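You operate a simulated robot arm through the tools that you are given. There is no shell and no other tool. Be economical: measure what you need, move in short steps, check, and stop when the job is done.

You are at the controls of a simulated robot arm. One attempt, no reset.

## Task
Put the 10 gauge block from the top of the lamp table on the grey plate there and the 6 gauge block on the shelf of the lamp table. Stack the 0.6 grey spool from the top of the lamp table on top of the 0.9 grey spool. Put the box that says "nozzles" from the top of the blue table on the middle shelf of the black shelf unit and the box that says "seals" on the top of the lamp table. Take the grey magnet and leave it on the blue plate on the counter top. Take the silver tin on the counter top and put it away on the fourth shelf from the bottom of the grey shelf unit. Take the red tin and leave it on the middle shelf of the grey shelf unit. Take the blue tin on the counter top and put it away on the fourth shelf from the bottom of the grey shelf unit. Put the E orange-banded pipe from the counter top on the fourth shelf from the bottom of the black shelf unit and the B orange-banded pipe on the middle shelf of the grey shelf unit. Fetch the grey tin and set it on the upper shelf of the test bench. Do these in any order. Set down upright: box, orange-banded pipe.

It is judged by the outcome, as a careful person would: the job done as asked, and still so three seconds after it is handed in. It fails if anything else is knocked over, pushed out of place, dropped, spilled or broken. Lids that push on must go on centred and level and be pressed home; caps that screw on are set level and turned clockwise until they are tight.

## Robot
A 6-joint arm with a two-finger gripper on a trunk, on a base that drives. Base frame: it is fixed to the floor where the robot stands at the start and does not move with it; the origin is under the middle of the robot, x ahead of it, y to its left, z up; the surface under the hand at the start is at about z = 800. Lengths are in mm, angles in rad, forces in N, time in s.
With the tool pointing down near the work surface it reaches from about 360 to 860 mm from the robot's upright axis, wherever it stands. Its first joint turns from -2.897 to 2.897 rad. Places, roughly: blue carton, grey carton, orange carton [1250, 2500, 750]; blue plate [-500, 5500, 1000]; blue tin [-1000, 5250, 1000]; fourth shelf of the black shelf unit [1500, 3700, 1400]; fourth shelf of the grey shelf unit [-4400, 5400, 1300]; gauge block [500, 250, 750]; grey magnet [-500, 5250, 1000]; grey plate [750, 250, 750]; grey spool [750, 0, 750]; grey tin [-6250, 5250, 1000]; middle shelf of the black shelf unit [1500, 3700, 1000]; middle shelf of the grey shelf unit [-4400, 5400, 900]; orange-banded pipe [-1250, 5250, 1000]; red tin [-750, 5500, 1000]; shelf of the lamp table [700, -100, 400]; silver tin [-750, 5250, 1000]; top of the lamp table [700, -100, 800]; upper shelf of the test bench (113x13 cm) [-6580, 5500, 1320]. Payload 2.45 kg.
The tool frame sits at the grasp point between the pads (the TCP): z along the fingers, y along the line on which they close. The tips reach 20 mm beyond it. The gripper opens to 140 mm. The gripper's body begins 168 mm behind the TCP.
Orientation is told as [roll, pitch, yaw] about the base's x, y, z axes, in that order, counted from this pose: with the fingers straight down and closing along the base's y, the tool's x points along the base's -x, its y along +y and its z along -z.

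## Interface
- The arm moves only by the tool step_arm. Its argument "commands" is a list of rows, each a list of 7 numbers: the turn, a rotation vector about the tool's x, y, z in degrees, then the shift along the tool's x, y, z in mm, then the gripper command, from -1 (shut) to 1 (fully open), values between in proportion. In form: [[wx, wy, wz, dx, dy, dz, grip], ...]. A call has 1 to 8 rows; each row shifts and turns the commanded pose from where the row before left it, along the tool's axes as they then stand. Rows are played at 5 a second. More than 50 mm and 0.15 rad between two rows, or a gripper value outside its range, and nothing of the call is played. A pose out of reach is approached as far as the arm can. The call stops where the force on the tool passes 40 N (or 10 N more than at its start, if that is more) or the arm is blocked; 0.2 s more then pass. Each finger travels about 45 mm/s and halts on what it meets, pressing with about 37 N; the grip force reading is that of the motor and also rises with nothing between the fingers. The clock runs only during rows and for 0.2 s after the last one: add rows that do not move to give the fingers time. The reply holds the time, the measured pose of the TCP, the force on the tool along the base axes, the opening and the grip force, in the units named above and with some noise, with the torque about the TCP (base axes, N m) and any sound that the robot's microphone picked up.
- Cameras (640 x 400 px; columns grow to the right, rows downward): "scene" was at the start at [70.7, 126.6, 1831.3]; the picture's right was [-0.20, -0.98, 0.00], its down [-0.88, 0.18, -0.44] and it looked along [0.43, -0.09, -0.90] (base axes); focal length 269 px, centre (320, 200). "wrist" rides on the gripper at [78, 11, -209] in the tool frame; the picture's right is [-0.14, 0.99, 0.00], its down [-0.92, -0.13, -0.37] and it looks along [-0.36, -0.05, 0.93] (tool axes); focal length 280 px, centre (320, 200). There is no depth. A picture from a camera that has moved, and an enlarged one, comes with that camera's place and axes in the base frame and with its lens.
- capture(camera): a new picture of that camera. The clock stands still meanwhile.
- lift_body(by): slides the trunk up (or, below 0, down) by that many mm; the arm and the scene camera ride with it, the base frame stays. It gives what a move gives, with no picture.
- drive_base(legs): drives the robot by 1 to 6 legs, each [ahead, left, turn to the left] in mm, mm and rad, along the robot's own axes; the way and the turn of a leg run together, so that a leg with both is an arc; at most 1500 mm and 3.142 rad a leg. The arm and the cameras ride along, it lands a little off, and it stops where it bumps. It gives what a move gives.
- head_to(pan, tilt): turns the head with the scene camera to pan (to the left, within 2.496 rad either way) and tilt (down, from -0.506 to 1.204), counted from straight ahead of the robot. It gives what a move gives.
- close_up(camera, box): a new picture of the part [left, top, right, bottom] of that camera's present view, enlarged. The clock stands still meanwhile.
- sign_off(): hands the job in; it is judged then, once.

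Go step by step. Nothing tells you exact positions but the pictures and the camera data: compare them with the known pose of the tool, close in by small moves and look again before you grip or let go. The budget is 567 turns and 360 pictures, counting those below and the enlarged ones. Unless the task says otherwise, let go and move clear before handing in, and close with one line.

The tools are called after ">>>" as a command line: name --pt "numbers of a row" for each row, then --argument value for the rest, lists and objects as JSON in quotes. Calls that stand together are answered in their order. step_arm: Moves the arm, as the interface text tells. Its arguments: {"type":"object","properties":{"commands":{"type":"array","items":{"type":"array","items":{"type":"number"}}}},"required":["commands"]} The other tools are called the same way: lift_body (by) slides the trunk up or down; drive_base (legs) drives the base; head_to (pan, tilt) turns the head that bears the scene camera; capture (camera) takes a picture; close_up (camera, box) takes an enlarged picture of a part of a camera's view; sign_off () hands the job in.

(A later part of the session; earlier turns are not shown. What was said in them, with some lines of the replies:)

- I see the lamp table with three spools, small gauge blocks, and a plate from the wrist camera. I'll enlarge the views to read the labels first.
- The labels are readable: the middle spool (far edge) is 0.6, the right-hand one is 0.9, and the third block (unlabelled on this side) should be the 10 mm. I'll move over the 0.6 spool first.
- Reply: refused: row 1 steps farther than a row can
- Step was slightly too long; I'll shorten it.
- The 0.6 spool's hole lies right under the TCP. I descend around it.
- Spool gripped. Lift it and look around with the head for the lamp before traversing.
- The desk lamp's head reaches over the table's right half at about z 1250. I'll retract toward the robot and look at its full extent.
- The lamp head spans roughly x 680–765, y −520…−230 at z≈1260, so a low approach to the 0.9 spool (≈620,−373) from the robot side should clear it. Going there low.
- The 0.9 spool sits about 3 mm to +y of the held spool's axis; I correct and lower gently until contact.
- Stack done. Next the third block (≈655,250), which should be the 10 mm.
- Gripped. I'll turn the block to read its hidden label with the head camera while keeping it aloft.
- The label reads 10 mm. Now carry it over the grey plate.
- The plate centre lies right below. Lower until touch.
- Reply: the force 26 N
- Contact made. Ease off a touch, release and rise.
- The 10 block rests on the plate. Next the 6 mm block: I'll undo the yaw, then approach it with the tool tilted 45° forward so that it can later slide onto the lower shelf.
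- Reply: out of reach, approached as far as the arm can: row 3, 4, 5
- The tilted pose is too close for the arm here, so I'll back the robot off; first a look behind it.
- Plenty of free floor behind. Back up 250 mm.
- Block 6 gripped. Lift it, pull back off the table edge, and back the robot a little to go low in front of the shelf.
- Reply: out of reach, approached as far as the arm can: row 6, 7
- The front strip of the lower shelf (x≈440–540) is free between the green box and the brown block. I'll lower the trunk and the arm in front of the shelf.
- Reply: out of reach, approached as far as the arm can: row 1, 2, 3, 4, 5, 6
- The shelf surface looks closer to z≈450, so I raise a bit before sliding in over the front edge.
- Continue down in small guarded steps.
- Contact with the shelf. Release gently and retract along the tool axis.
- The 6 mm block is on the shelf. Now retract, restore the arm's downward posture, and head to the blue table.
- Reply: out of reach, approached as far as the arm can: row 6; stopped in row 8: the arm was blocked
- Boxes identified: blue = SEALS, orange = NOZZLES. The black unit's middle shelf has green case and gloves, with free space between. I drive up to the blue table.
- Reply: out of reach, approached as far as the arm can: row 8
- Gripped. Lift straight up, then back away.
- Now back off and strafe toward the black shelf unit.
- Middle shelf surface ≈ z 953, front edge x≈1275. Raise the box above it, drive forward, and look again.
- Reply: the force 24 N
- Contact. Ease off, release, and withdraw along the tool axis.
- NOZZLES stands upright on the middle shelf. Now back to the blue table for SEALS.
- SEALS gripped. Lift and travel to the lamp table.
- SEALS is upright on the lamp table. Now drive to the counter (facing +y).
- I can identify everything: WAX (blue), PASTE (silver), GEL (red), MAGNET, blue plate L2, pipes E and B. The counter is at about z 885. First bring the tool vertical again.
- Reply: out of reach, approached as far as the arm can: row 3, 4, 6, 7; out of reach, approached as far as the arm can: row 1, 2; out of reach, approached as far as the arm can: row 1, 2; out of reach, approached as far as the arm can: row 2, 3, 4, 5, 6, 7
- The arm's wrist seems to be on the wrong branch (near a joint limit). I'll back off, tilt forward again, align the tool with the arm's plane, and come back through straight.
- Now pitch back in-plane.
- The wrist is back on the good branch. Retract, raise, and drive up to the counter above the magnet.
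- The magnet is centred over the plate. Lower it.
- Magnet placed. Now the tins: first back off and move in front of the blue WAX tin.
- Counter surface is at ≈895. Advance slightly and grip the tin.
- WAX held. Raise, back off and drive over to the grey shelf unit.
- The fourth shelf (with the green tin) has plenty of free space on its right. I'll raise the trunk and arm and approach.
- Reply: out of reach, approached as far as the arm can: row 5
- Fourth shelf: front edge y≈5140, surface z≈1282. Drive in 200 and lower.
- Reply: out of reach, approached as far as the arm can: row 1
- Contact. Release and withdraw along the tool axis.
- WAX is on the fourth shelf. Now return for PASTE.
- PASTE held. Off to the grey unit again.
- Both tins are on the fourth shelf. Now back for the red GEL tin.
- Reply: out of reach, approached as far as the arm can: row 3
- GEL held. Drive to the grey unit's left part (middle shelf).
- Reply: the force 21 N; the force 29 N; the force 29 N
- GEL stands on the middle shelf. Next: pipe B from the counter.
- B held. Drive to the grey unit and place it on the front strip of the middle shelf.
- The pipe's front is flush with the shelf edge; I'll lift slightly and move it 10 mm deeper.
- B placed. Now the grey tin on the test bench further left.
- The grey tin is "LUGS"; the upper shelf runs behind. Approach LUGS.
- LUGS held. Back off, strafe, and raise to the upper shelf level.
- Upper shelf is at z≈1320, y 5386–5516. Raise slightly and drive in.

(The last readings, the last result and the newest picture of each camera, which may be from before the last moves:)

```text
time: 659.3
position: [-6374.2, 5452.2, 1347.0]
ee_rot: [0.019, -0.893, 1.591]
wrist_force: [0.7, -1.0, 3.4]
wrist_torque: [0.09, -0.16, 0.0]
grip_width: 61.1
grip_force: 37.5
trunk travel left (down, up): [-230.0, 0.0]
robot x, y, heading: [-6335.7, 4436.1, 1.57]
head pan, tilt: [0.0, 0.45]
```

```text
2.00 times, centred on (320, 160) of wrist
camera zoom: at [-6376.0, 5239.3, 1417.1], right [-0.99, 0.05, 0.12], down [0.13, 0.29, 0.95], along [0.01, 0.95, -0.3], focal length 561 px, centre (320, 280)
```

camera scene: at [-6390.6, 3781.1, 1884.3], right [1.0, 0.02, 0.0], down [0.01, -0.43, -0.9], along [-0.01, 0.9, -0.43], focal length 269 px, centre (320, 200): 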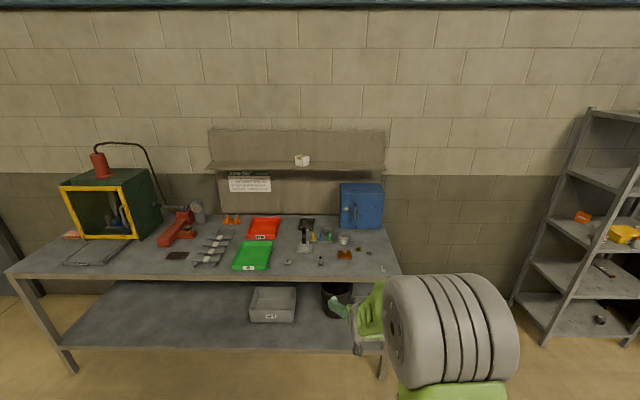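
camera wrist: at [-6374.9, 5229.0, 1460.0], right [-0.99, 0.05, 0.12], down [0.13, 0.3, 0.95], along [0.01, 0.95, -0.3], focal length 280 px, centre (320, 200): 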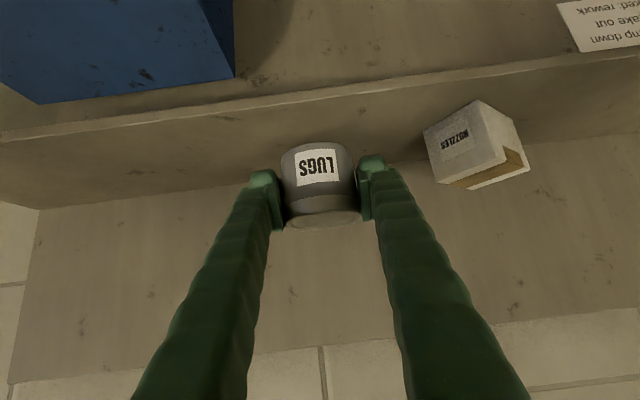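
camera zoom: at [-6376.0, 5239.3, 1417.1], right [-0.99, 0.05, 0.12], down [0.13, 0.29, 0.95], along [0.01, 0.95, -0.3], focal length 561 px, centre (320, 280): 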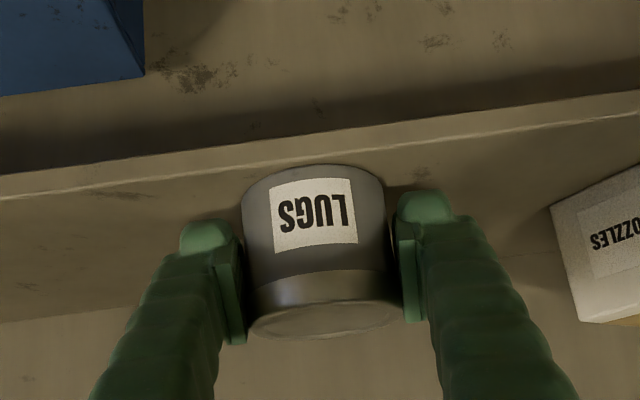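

>>> step_arm --pt "0 0 0 0 0 0 -0.1" --pt "0 0 0 0 0 0 0.15" --pt "0 0 0 0 0 0 0.15" --pt "0 0 0 0 0 -30 0.15" --pt "0 0 0 0 0 -45 0.15" --pt "0 0 0 0 0 -45 0.15" --pt "0 0 0 0 0 0 0.15"

>>> capture --camera "wrist"

```text
time: 660.9
position: [-6370.4, 5358.2, 1420.7]
ee_rot: [0.019, -0.891, 1.59]
wrist_force: [-0.8, -0.2, 0.4]
wrist_torque: [-0.04, -0.01, 0.0]
grip_width: 80.6
grip_force: 0.0
trunk travel left (down, up): [-230.0, 0.0]
robot x, y, heading: [-6336.4, 4436.3, 1.572]
head pan, tilt: [0.0, 0.45]
```

```text
187 pictures are left
camera wrist: at [-6372.3, 5147.4, 1492.3], right [-0.99, 0.05, 0.12], down [0.13, 0.3, 0.95], along [0.01, 0.95, -0.3], focal length 280 px, centre (320, 200)
```

wrist: 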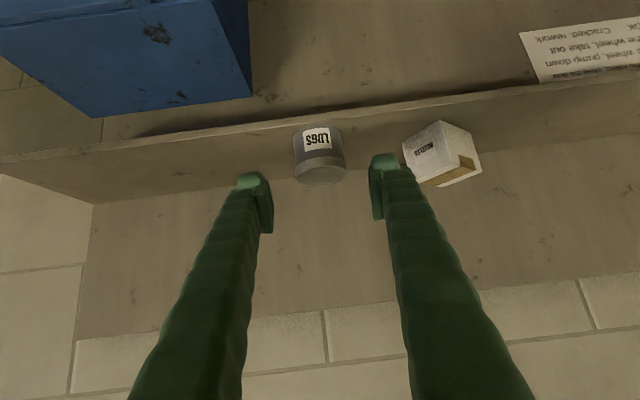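

LUGS is on the upper shelf. Last item: pipe E from the counter to the black unit's fourth shelf.

>>> drive_base --legs '[[-720, 0, 0]]'

>>> lift_body --by -130

>>> step_arm --pt "0 0 0 27 0 22 0.5" --pt "0 0 0 27 0 22 0.5" --pt "0 0 0 27 0 22 0.5" --pt "0 0 0 27 0 22 0.5" --pt "0 0 0 20 0 16 0.5" --pt "0 0 0 0 0 0 0.5"

>>> drive_base --legs '[[0, -1200, 0], [0, -1200, 0], [0, -1200, 0], [0, -1200, 0]]'

```text
time: 664.8
position: [-6375.6, 4648.0, 1423.2]
ee_rot: [0.02, -0.892, 1.6]
wrist_force: [-0.2, 0.0, 0.5]
wrist_torque: [0.0, 0.01, 0.01]
grip_width: 80.8
grip_force: 0.1
trunk travel left (down, up): [-230.0, 0.0]
robot x, y, heading: [-6330.4, 3727.4, 1.579]
head pan, tilt: [0.0, 0.45]
```

```text
time: 666.4
position: [-6375.5, 4649.0, 1292.4]
ee_rot: [0.018, -0.893, 1.6]
wrist_force: [0.3, -0.7, 0.1]
wrist_torque: [0.01, 0.0, -0.01]
grip_width: 80.6
grip_force: 0.1
trunk travel left (down, up): [-100.0, 130.0]
robot x, y, heading: [-6330.5, 3727.6, 1.58]
head pan, tilt: [0.0, 0.45]
```

```text
time: 667.8
position: [-6377.4, 4647.0, 1127.7]
ee_rot: [0.019, -0.892, 1.599]
wrist_force: [-0.6, -0.3, 0.3]
wrist_torque: [-0.01, -0.01, -0.01]
grip_width: 105.0
grip_force: 0.1
trunk travel left (down, up): [-100.0, 130.0]
robot x, y, heading: [-6335.7, 3723.1, 1.579]
head pan, tilt: [0.0, 0.45]
```

```text
time: 709.8
position: [-1548.6, 4599.5, 1127.9]
ee_rot: [0.02, -0.892, 1.585]
wrist_force: [0.8, 0.1, 0.0]
wrist_torque: [0.02, 0.02, 0.0]
grip_width: 104.8
grip_force: 0.1
trunk travel left (down, up): [-100.0, 130.0]
robot x, y, heading: [-1517.6, 3679.9, 1.565]
head pan, tilt: [0.0, 0.45]
```

>>> drive_base --legs '[[600, 20, 0.006]]'

>>> capture --camera "wrist"

```text
time: 713.2
position: [-1575.4, 5195.0, 1127.3]
ee_rot: [0.021, -0.889, 1.591]
wrist_force: [0.5, -0.2, -0.2]
wrist_torque: [0.01, 0.02, 0.0]
grip_width: 104.9
grip_force: 0.1
trunk travel left (down, up): [-100.0, 130.0]
robot x, y, heading: [-1540.4, 4273.6, 1.57]
head pan, tilt: [0.0, 0.45]
```

```text
186 pictures are left
camera wrist: at [-1577.1, 4984.2, 1199.1], right [-0.99, 0.05, 0.12], down [0.13, 0.3, 0.95], along [0.01, 0.95, -0.3], focal length 280 px, centre (320, 200)
```

wrist: 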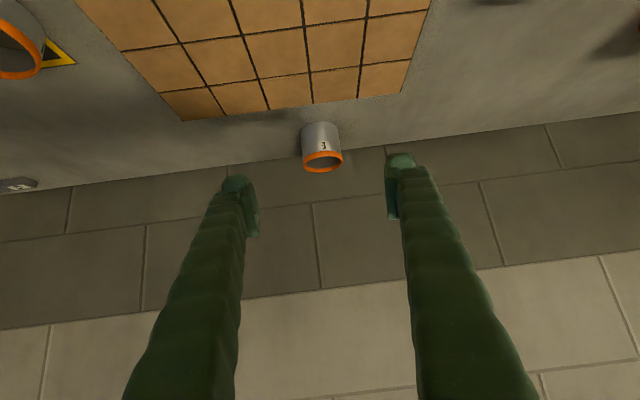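

>>> drive_base --legs '[[200, 0, 0]]'

>>> step_arm --pt "0 0 0 27 0 22 0.5" --pt "0 0 0 27 0 22 0.5" --pt "0 0 0 27 0 22 0.5" --pt "0 0 0 0 0 0 0.5"

>>> capture --camera "wrist"

```text
time: 714.8
position: [-1576.8, 5394.5, 1127.1]
ee_rot: [0.021, -0.89, 1.591]
wrist_force: [0.0, 0.6, -0.6]
wrist_torque: [0.0, -0.01, -0.02]
grip_width: 105.2
grip_force: 0.0
trunk travel left (down, up): [-100.0, 130.0]
robot x, y, heading: [-1531.7, 4466.2, 1.571]
head pan, tilt: [0.0, 0.45]
```

```text
time: 715.8
position: [-1577.4, 5393.4, 1024.3]
ee_rot: [0.019, -0.892, 1.59]
wrist_force: [-0.4, 0.5, -0.2]
wrist_torque: [0.0, -0.03, -0.02]
grip_width: 105.0
grip_force: 0.0
trunk travel left (down, up): [-100.0, 130.0]
robot x, y, heading: [-1539.6, 4470.6, 1.574]
head pan, tilt: [0.0, 0.45]
```

```text
185 pictures are left
camera wrist: at [-1578.3, 5182.5, 1095.7], right [-0.99, 0.05, 0.12], down [0.13, 0.3, 0.95], along [0.01, 0.95, -0.3], focal length 280 px, centre (320, 200)
```

wrist: 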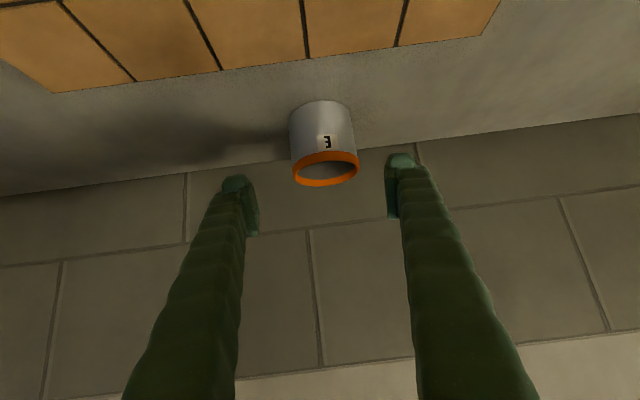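

>>> step_arm --pt "0 0 0 12 2 28 0.5" --pt "0 0 0 12 2 28 0.5" --pt "0 0 0 4 0 28 0.5" --pt "0 0 0 0 0 0 0.5"

>>> capture --camera "wrist"

```text
time: 716.8
position: [-1583.5, 5441.5, 949.9]
ee_rot: [0.02, -0.893, 1.591]
wrist_force: [-0.4, -0.3, -1.4]
wrist_torque: [-0.01, -0.01, 0.04]
grip_width: 105.0
grip_force: 0.1
trunk travel left (down, up): [-100.0, 130.0]
robot x, y, heading: [-1540.3, 4469.2, 1.574]
head pan, tilt: [0.0, 0.45]
```

```text
184 pictures are left
camera wrist: at [-1584.9, 5229.2, 1021.5], right [-0.99, 0.05, 0.12], down [0.13, 0.3, 0.95], along [0.01, 0.95, -0.3], focal length 280 px, centre (320, 200)
```

wrist: 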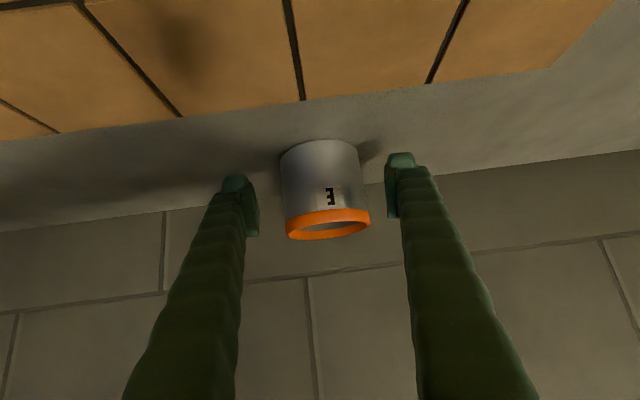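

>>> step_arm --pt "0 0 0 -8 1 20 0.5" --pt "0 0 0 -8 0 20 0.5" --pt "0 0 0 0 0 0 0.5"

>>> close_up --camera "wrist" --box '[200, 110, 440, 260]'

```text
time: 717.5
position: [-1587.6, 5482.3, 936.5]
ee_rot: [0.019, -0.889, 1.595]
wrist_force: [0.2, 0.1, 0.5]
wrist_torque: [-0.02, 0.02, 0.01]
grip_width: 104.9
grip_force: 0.0
trunk travel left (down, up): [-100.0, 130.0]
robot x, y, heading: [-1538.2, 4473.5, 1.573]
head pan, tilt: [0.0, 0.45]
```

```text
2.67 times, centred on (320, 185) of wrist
camera zoom: at [-1589.2, 5269.9, 1008.3], right [-0.99, 0.05, 0.12], down [0.13, 0.3, 0.95], along [0.01, 0.95, -0.3], focal length 748 px, centre (320, 240)
```

zoom: 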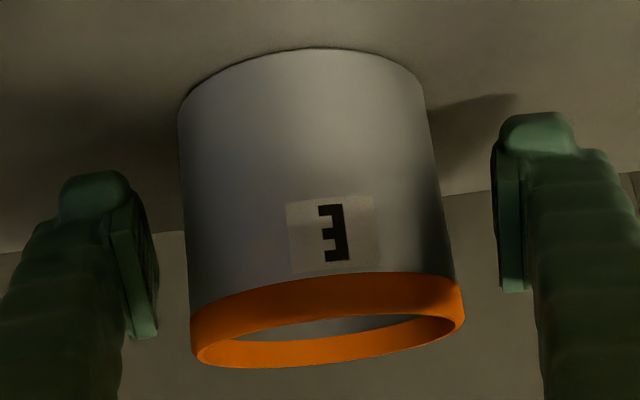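

>>> step_arm --pt "0 0 0 0 0 0 0.2" --pt "0 0 0 0 0 0 -0.2" --pt "0 0 0 0 0 0 -1" --pt "0 0 0 0 0 0 -1" --pt "0 0 0 0 0 0 -1"

>>> step_arm --pt "0 0 0 -15 0 -12 -1" --pt "0 0 0 -27 0 -22 -1" --pt "0 0 0 -27 0 -22 -1" --pt "0 0 0 -27 0 -22 -1" --pt "0 0 0 0 0 -40 -1" --pt "0 0 0 0 0 -40 -1" --pt "0 0 0 0 0 0 -1"

>>> capture --camera "wrist"

```text
time: 718.8
position: [-1587.3, 5480.4, 936.9]
ee_rot: [0.018, -0.892, 1.591]
wrist_force: [1.2, 0.2, 2.0]
wrist_torque: [-0.02, 0.07, -0.01]
grip_width: 81.7
grip_force: 36.7
trunk travel left (down, up): [-100.0, 130.0]
robot x, y, heading: [-1538.9, 4474.4, 1.576]
head pan, tilt: [0.0, 0.45]
```

```text
time: 720.4
position: [-1581.0, 5419.9, 1109.5]
ee_rot: [0.021, -0.891, 1.59]
wrist_force: [-0.7, 0.0, -3.3]
wrist_torque: [-0.02, 0.02, -0.01]
grip_width: 81.5
grip_force: 36.6
trunk travel left (down, up): [-100.0, 130.0]
robot x, y, heading: [-1539.5, 4475.7, 1.573]
head pan, tilt: [0.0, 0.45]
```

```text
182 pictures are left
camera wrist: at [-1583.2, 5207.9, 1180.7], right [-0.99, 0.05, 0.12], down [0.13, 0.3, 0.95], along [0.01, 0.95, -0.3], focal length 280 px, centre (320, 200)
```

wrist: 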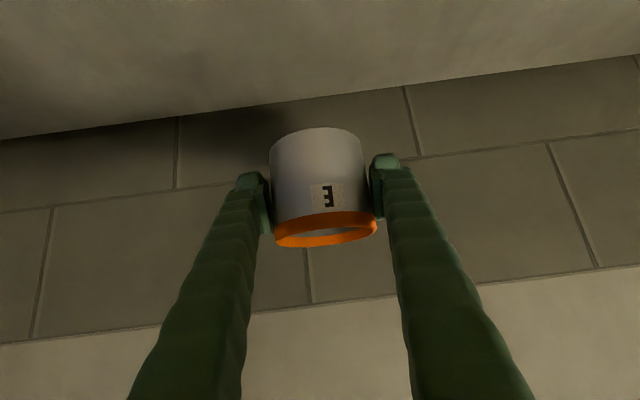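

E held. Now turn to face the black unit and drive there.

>>> drive_base --legs '[[-750, 0, 0], [0, 0, -1.573], [850, 0, 0], [800, -130, 0]]'

>>> head_to --pan 0.0 --tilt 0.4

>>> capture --camera "scene"

```text
time: 736.5
position: [1088.1, 3558.4, 1108.7]
ee_rot: [0.019, -0.89, -0.01]
wrist_force: [0.3, 0.0, -3.1]
wrist_torque: [0.0, 0.02, -0.02]
grip_width: 80.7
grip_force: 37.5
trunk travel left (down, up): [-100.0, 130.0]
robot x, y, heading: [141.4, 3543.9, -0.027]
head pan, tilt: [0.0, 0.45]
```

```text
time: 737.1
position: [1087.7, 3558.6, 1109.3]
ee_rot: [0.02, -0.891, -0.01]
wrist_force: [-0.7, 0.0, -2.4]
wrist_torque: [-0.02, 0.01, 0.01]
grip_width: 80.7
grip_force: 36.8
trunk travel left (down, up): [-100.0, 130.0]
robot x, y, heading: [140.4, 3540.2, -0.03]
head pan, tilt: [0.0, 0.4]
```

```text
181 pictures are left
camera scene: at [245.9, 3681.0, 1888.9], right [-0.03, -1.0, 0.0], down [-0.39, 0.01, -0.92], along [0.92, -0.02, -0.39], focal length 269 px, centre (320, 200)
```

scene: 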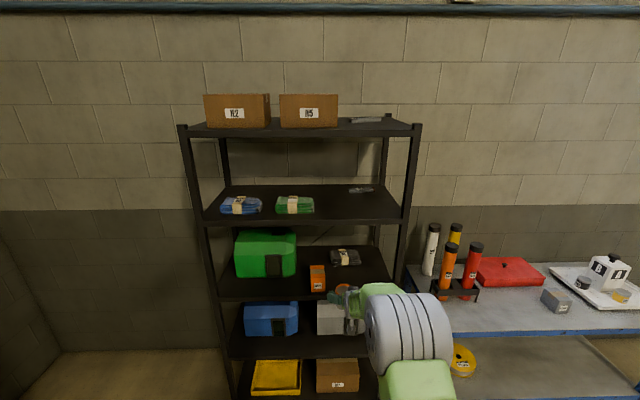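

>>> drive_base --legs '[[-60, 30, 0.028]]'

>>> lift_body --by 130

>>> step_arm --pt "0 0 0 -27 0 -22 -1" --pt "0 0 0 -27 0 -22 -1" --pt "0 0 0 -27 0 -22 -1" --pt "0 0 0 -27 0 -22 -1" --pt "0 0 0 -27 0 -22 -1" --pt "0 0 0 -24 0 -19 -1" --pt "0 0 0 0 0 0 -1"

>>> capture --camera "wrist"

```text
time: 738.1
position: [1027.5, 3617.0, 1110.2]
ee_rot: [0.018, -0.892, 0.022]
wrist_force: [-0.2, -0.4, -3.0]
wrist_torque: [0.01, 0.0, -0.04]
grip_width: 80.6
grip_force: 37.4
trunk travel left (down, up): [-100.0, 130.0]
robot x, y, heading: [81.1, 3578.0, 0.004]
head pan, tilt: [0.0, 0.4]
```

```text
time: 739.7
position: [1028.7, 3616.5, 1239.1]
ee_rot: [0.019, -0.89, 0.02]
wrist_force: [-0.1, -0.3, -3.2]
wrist_torque: [0.0, 0.02, 0.03]
grip_width: 80.6
grip_force: 37.1
trunk travel left (down, up): [-230.0, 0.0]
robot x, y, heading: [80.1, 3576.7, 0.006]
head pan, tilt: [0.0, 0.4]
```

```text
time: 741.3
position: [1025.8, 3612.7, 1444.0]
ee_rot: [0.021, -0.89, 0.021]
wrist_force: [0.3, 0.0, -2.7]
wrist_torque: [0.01, -0.02, -0.02]
grip_width: 80.5
grip_force: 37.1
trunk travel left (down, up): [-230.0, 0.0]
robot x, y, heading: [80.2, 3574.8, 0.004]
head pan, tilt: [0.0, 0.4]
```

```text
180 pictures are left
camera wrist: at [815.4, 3615.4, 1515.9], right [0.05, 0.99, 0.12], down [0.3, -0.13, 0.95], along [0.95, -0.01, -0.3], focal length 280 px, centre (320, 200)
```

wrist: 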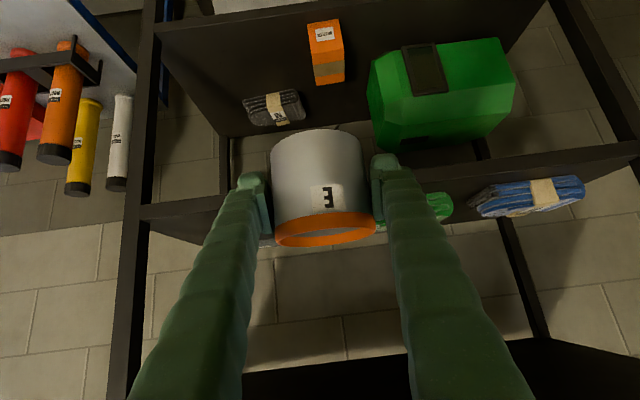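

>>> close_up --camera "wrist" --box '[100, 150, 640, 290]'

>>> drive_base --legs '[[130, 0, 0]]'

>>> close_up --camera "wrist" --box '[100, 100, 640, 290]'

```text
1.19 times, centred on (370, 220) of wrist
camera zoom: at [815.4, 3615.4, 1515.9], right [0.05, 0.99, 0.12], down [0.3, -0.13, 0.95], along [0.95, -0.01, -0.3], focal length 332 px, centre (261, 176)
```

zoom: 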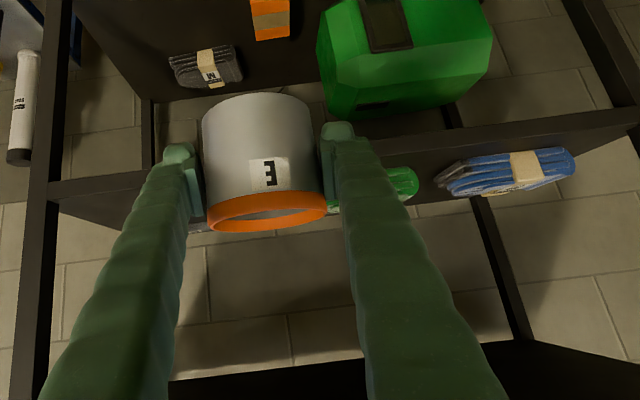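

```text
time: 742.6
position: [1160.1, 3612.4, 1442.4]
ee_rot: [0.019, -0.888, 0.02]
wrist_force: [1.9, 0.6, -4.2]
wrist_torque: [-0.01, 0.02, 0.01]
grip_width: 80.7
grip_force: 37.1
trunk travel left (down, up): [-230.0, 0.0]
robot x, y, heading: [210.6, 3575.9, 0.0]
head pan, tilt: [0.0, 0.4]
```

```text
1.19 times, centred on (370, 195) of wrist
camera zoom: at [948.3, 3615.2, 1514.6], right [0.05, 0.99, 0.12], down [0.3, -0.13, 0.95], along [0.95, -0.01, -0.3], focal length 332 px, centre (261, 206)
```

zoom: 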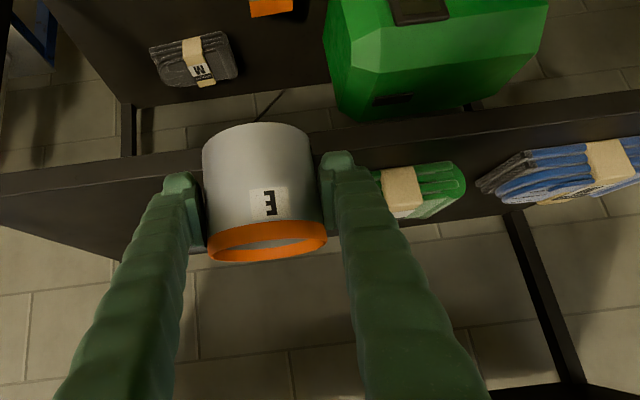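

>>> close_up --camera "wrist" --box '[100, 150, 270, 270]'

>>> close_up --camera "wrist" --box '[380, 140, 560, 270]'

```text
3.33 times, centred on (185, 210) of wrist
camera zoom: at [948.3, 3615.2, 1514.6], right [0.05, 0.99, 0.12], down [0.3, -0.13, 0.95], along [0.95, -0.01, -0.3], focal length 935 px, centre (770, 167)
```

zoom: 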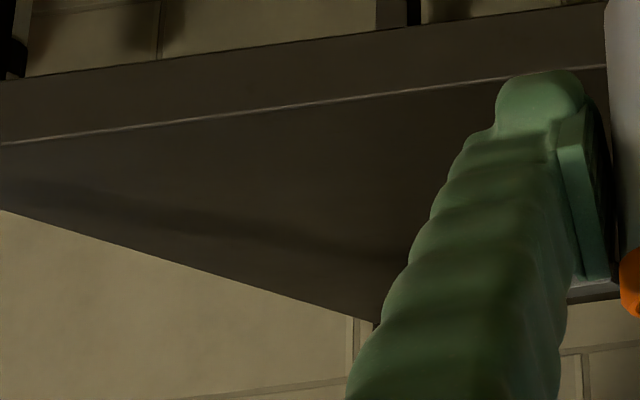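

```text
3.08 times, centred on (470, 205) of wrist
camera zoom: at [948.3, 3615.2, 1514.6], right [0.05, 0.99, 0.12], down [0.3, -0.13, 0.95], along [0.95, -0.01, -0.3], focal length 863 px, centre (-142, 185)
```

zoom: 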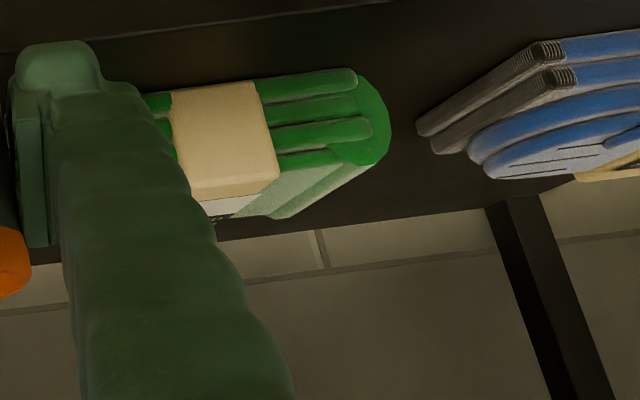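

Fourth shelf: front x≈1262, z≈1368. Green gloves start near y≈3670, so I shift right ~85 mm and drive in.

>>> drive_base --legs '[[0, -85, 0], [160, 0, 0]]'

>>> capture --camera "wrist"

```text
time: 745.0
position: [1315.8, 3528.6, 1443.2]
ee_rot: [0.019, -0.889, 0.021]
wrist_force: [0.2, -0.6, -3.8]
wrist_torque: [-0.01, 0.01, 0.03]
grip_width: 80.2
grip_force: 36.9
trunk travel left (down, up): [-230.0, 0.0]
robot x, y, heading: [364.9, 3487.5, 0.0]
head pan, tilt: [0.0, 0.4]
```

```text
175 pictures are left
camera wrist: at [1104.2, 3531.0, 1514.5], right [0.05, 0.99, 0.12], down [0.3, -0.13, 0.95], along [0.95, -0.01, -0.3], focal length 280 px, centre (320, 200)
```

wrist: 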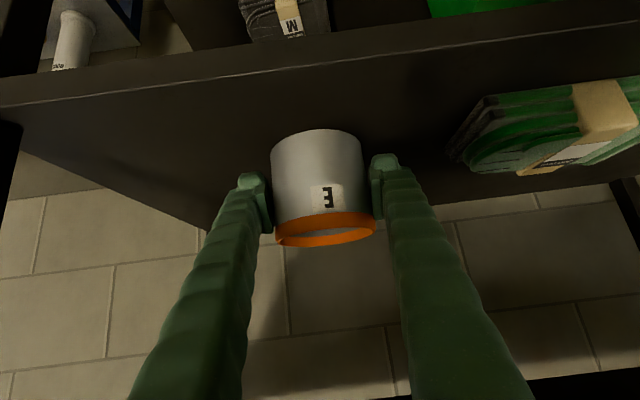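

>>> step_arm --pt "0 0 0 9.4 0 7.5 -1" --pt "0 0 0 9.4 0 7.5 -1" --pt "0 0 0 0 0 0 -1"

>>> step_arm --pt "0 0 0 2.3 0 1.9 -1" --pt "0 0 0 0 0 0 -1"

>>> step_arm --pt "0 0 0 1.6 0 1.3 -1" --pt "0 0 0 0 0 0 -1"

```text
time: 745.8
position: [1314.5, 3528.0, 1420.5]
ee_rot: [0.02, -0.89, 0.021]
wrist_force: [-0.1, -0.5, -4.2]
wrist_torque: [0.0, 0.01, -0.02]
grip_width: 80.2
grip_force: 36.3
trunk travel left (down, up): [-230.0, 0.0]
robot x, y, heading: [368.7, 3493.3, -0.001]
head pan, tilt: [0.0, 0.4]
```

```text
time: 746.4
position: [1312.3, 3528.4, 1417.1]
ee_rot: [0.021, -0.89, 0.022]
wrist_force: [-0.6, 0.4, -3.4]
wrist_torque: [0.05, 0.0, 0.02]
grip_width: 80.6
grip_force: 37.5
trunk travel left (down, up): [-230.0, 0.0]
robot x, y, heading: [368.4, 3490.0, 0.003]
head pan, tilt: [0.0, 0.4]
```

```text
time: 747.0
position: [1313.5, 3528.9, 1415.1]
ee_rot: [0.019, -0.891, 0.022]
wrist_force: [0.1, -0.3, -3.0]
wrist_torque: [0.04, -0.04, 0.02]
grip_width: 80.4
grip_force: 37.0
trunk travel left (down, up): [-230.0, 0.0]
robot x, y, heading: [366.9, 3489.5, 0.007]
head pan, tilt: [0.0, 0.4]
```

>>> step_arm --pt "0 0 0 1.6 0 1.3 -1" --pt "0 0 0 0 0 0 -1"

>>> step_arm --pt "0 0 0 1.6 0 1.3 -1" --pt "0 0 0 0 0 0 -1"

```text
time: 747.6
position: [1314.5, 3529.0, 1413.3]
ee_rot: [0.02, -0.89, 0.019]
wrist_force: [0.3, 0.3, -2.9]
wrist_torque: [-0.02, -0.01, -0.03]
grip_width: 80.2
grip_force: 36.6
trunk travel left (down, up): [-230.0, 0.0]
robot x, y, heading: [365.9, 3490.0, -0.0]
head pan, tilt: [0.0, 0.4]
```

```text
time: 748.2
position: [1314.6, 3529.0, 1410.0]
ee_rot: [0.02, -0.891, 0.022]
wrist_force: [-0.3, 0.1, -3.7]
wrist_torque: [0.0, -0.01, 0.01]
grip_width: 80.3
grip_force: 37.2
trunk travel left (down, up): [-230.0, 0.0]
robot x, y, heading: [371.3, 3490.2, 0.003]
head pan, tilt: [0.0, 0.4]
```

>>> step_arm --pt "0 0 0 1.6 0 1.3 -1" --pt "0 0 0 0 0 0 -1"

>>> step_arm --pt "0 0 0 1.2 0 1 -1" --pt "0 0 0 0 0 0 -1"

>>> close_up --camera "wrist" --box '[220, 60, 420, 260]'

```text
time: 748.8
position: [1314.9, 3529.1, 1408.9]
ee_rot: [0.017, -0.89, 0.021]
wrist_force: [0.8, 0.7, -2.9]
wrist_torque: [0.01, -0.03, 0.01]
grip_width: 80.4
grip_force: 37.3
trunk travel left (down, up): [-230.0, 0.0]
robot x, y, heading: [371.0, 3490.7, 0.001]
head pan, tilt: [0.0, 0.4]
```

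```text
time: 749.4
position: [1315.0, 3529.4, 1408.2]
ee_rot: [0.02, -0.889, 0.022]
wrist_force: [-0.2, -0.7, -1.8]
wrist_torque: [-0.09, -0.06, 0.0]
grip_width: 80.1
grip_force: 36.7
trunk travel left (down, up): [-230.0, 0.0]
robot x, y, heading: [369.9, 3490.7, 0.002]
head pan, tilt: [0.0, 0.4]
```

```text
2.00 times, centred on (320, 160) of wrist
camera zoom: at [1103.2, 3531.2, 1479.5], right [0.05, 0.99, 0.12], down [0.3, -0.13, 0.95], along [0.95, -0.01, -0.3], focal length 561 px, centre (320, 280)
```

zoom: 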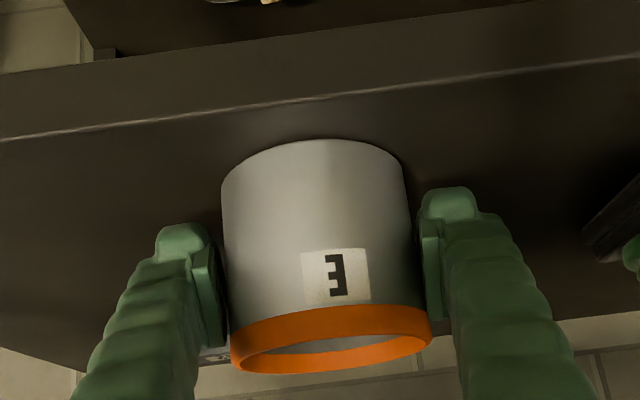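

>>> step_arm --pt "0 0 0 1.2 0 1 -1" --pt "0 0 0 0 0 0 -1"

```text
time: 750.0
position: [1314.2, 3529.3, 1407.7]
ee_rot: [0.018, -0.894, 0.019]
wrist_force: [1.8, -0.6, 5.2]
wrist_torque: [-0.33, -0.01, 0.1]
grip_width: 80.3
grip_force: 36.8
trunk travel left (down, up): [-230.0, 0.0]
robot x, y, heading: [369.7, 3488.2, 0.003]
head pan, tilt: [0.0, 0.4]
```

>>> step_arm --pt "0 0 0 0 0 0 0.25" --pt "0 0 0 0 0 0 0.4" --pt "0 0 0 0 0 0 0.4" --pt "0 0 0 0 0 -30 0.4" --pt "0 0 0 0 0 -45 0.4" --pt "0 0 0 0 0 -45 0.4" --pt "0 0 0 0 0 0 0.4"

>>> capture --camera "wrist"

```text
time: 751.6
position: [1221.3, 3524.1, 1480.6]
ee_rot: [0.018, -0.888, 0.019]
wrist_force: [0.7, 0.1, -0.1]
wrist_torque: [0.01, 0.03, 0.02]
grip_width: 97.8
grip_force: 0.0
trunk travel left (down, up): [-230.0, 0.0]
robot x, y, heading: [365.1, 3491.3, 0.002]
head pan, tilt: [0.0, 0.4]
```

```text
173 pictures are left
camera wrist: at [1010.4, 3526.0, 1553.4], right [0.05, 0.99, 0.12], down [0.3, -0.13, 0.95], along [0.95, -0.01, -0.3], focal length 280 px, centre (320, 200)
```

wrist: 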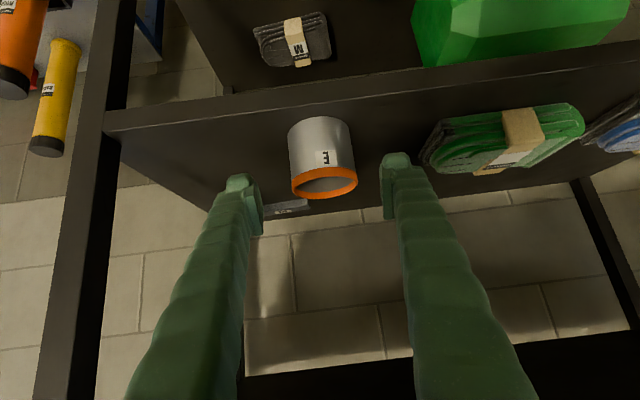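

E stands on the fourth shelf. I back clear and take a final look.

>>> drive_base --legs '[[-500, 0, 0]]'

>>> capture --camera "scene"

>>> head_to --pan -1.2 --tilt 0.3

>>> close_up --camera "scene" --box '[150, 100, 500, 320]'

```text
time: 754.5
position: [722.1, 3523.2, 1483.2]
ee_rot: [0.019, -0.89, 0.024]
wrist_force: [-0.5, 0.9, 0.8]
wrist_torque: [0.02, -0.01, 0.02]
grip_width: 98.3
grip_force: 0.2
trunk travel left (down, up): [-230.0, 0.0]
robot x, y, heading: [-126.8, 3485.5, 0.003]
head pan, tilt: [0.0, 0.4]
```

```text
172 pictures are left
camera scene: at [-27.8, 3628.2, 2019.0], right [0.0, -1.0, 0.0], down [-0.39, 0.0, -0.92], along [0.92, 0.0, -0.39], focal length 269 px, centre (320, 200)
```

scene: 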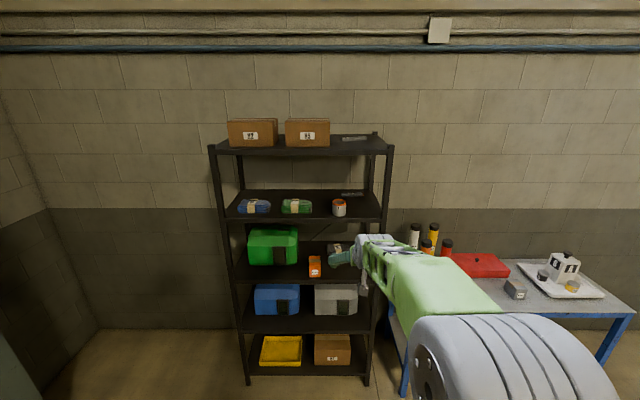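

```text
time: 756.0
position: [721.5, 3522.9, 1482.1]
ee_rot: [0.018, -0.89, 0.024]
wrist_force: [0.5, 0.9, 0.2]
wrist_torque: [-0.01, 0.0, -0.02]
grip_width: 98.2
grip_force: 0.1
trunk travel left (down, up): [-230.0, 0.0]
robot x, y, heading: [-125.9, 3490.1, 0.002]
head pan, tilt: [-1.201, 0.3]
```

```text
1.82 times, centred on (325, 210) of scene
camera zoom: at [-85.3, 3541.0, 2028.2], right [-0.93, -0.37, 0.0], down [-0.11, 0.28, -0.96], along [0.35, -0.89, -0.3], focal length 490 px, centre (311, 182)
```

zoom: 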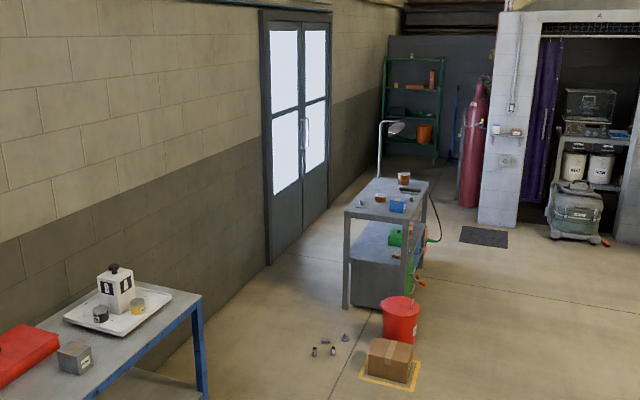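

Every item is in its place and the robot stands clear, so I hand in the job.

>>> sign_off

```text
The job is handed in.
```

All the items are where you asked, the two boxes and two pipes are standing upright, and nothing was knocked over that I could see. I checked each placement with the cameras as I let go, and then signed the job off.
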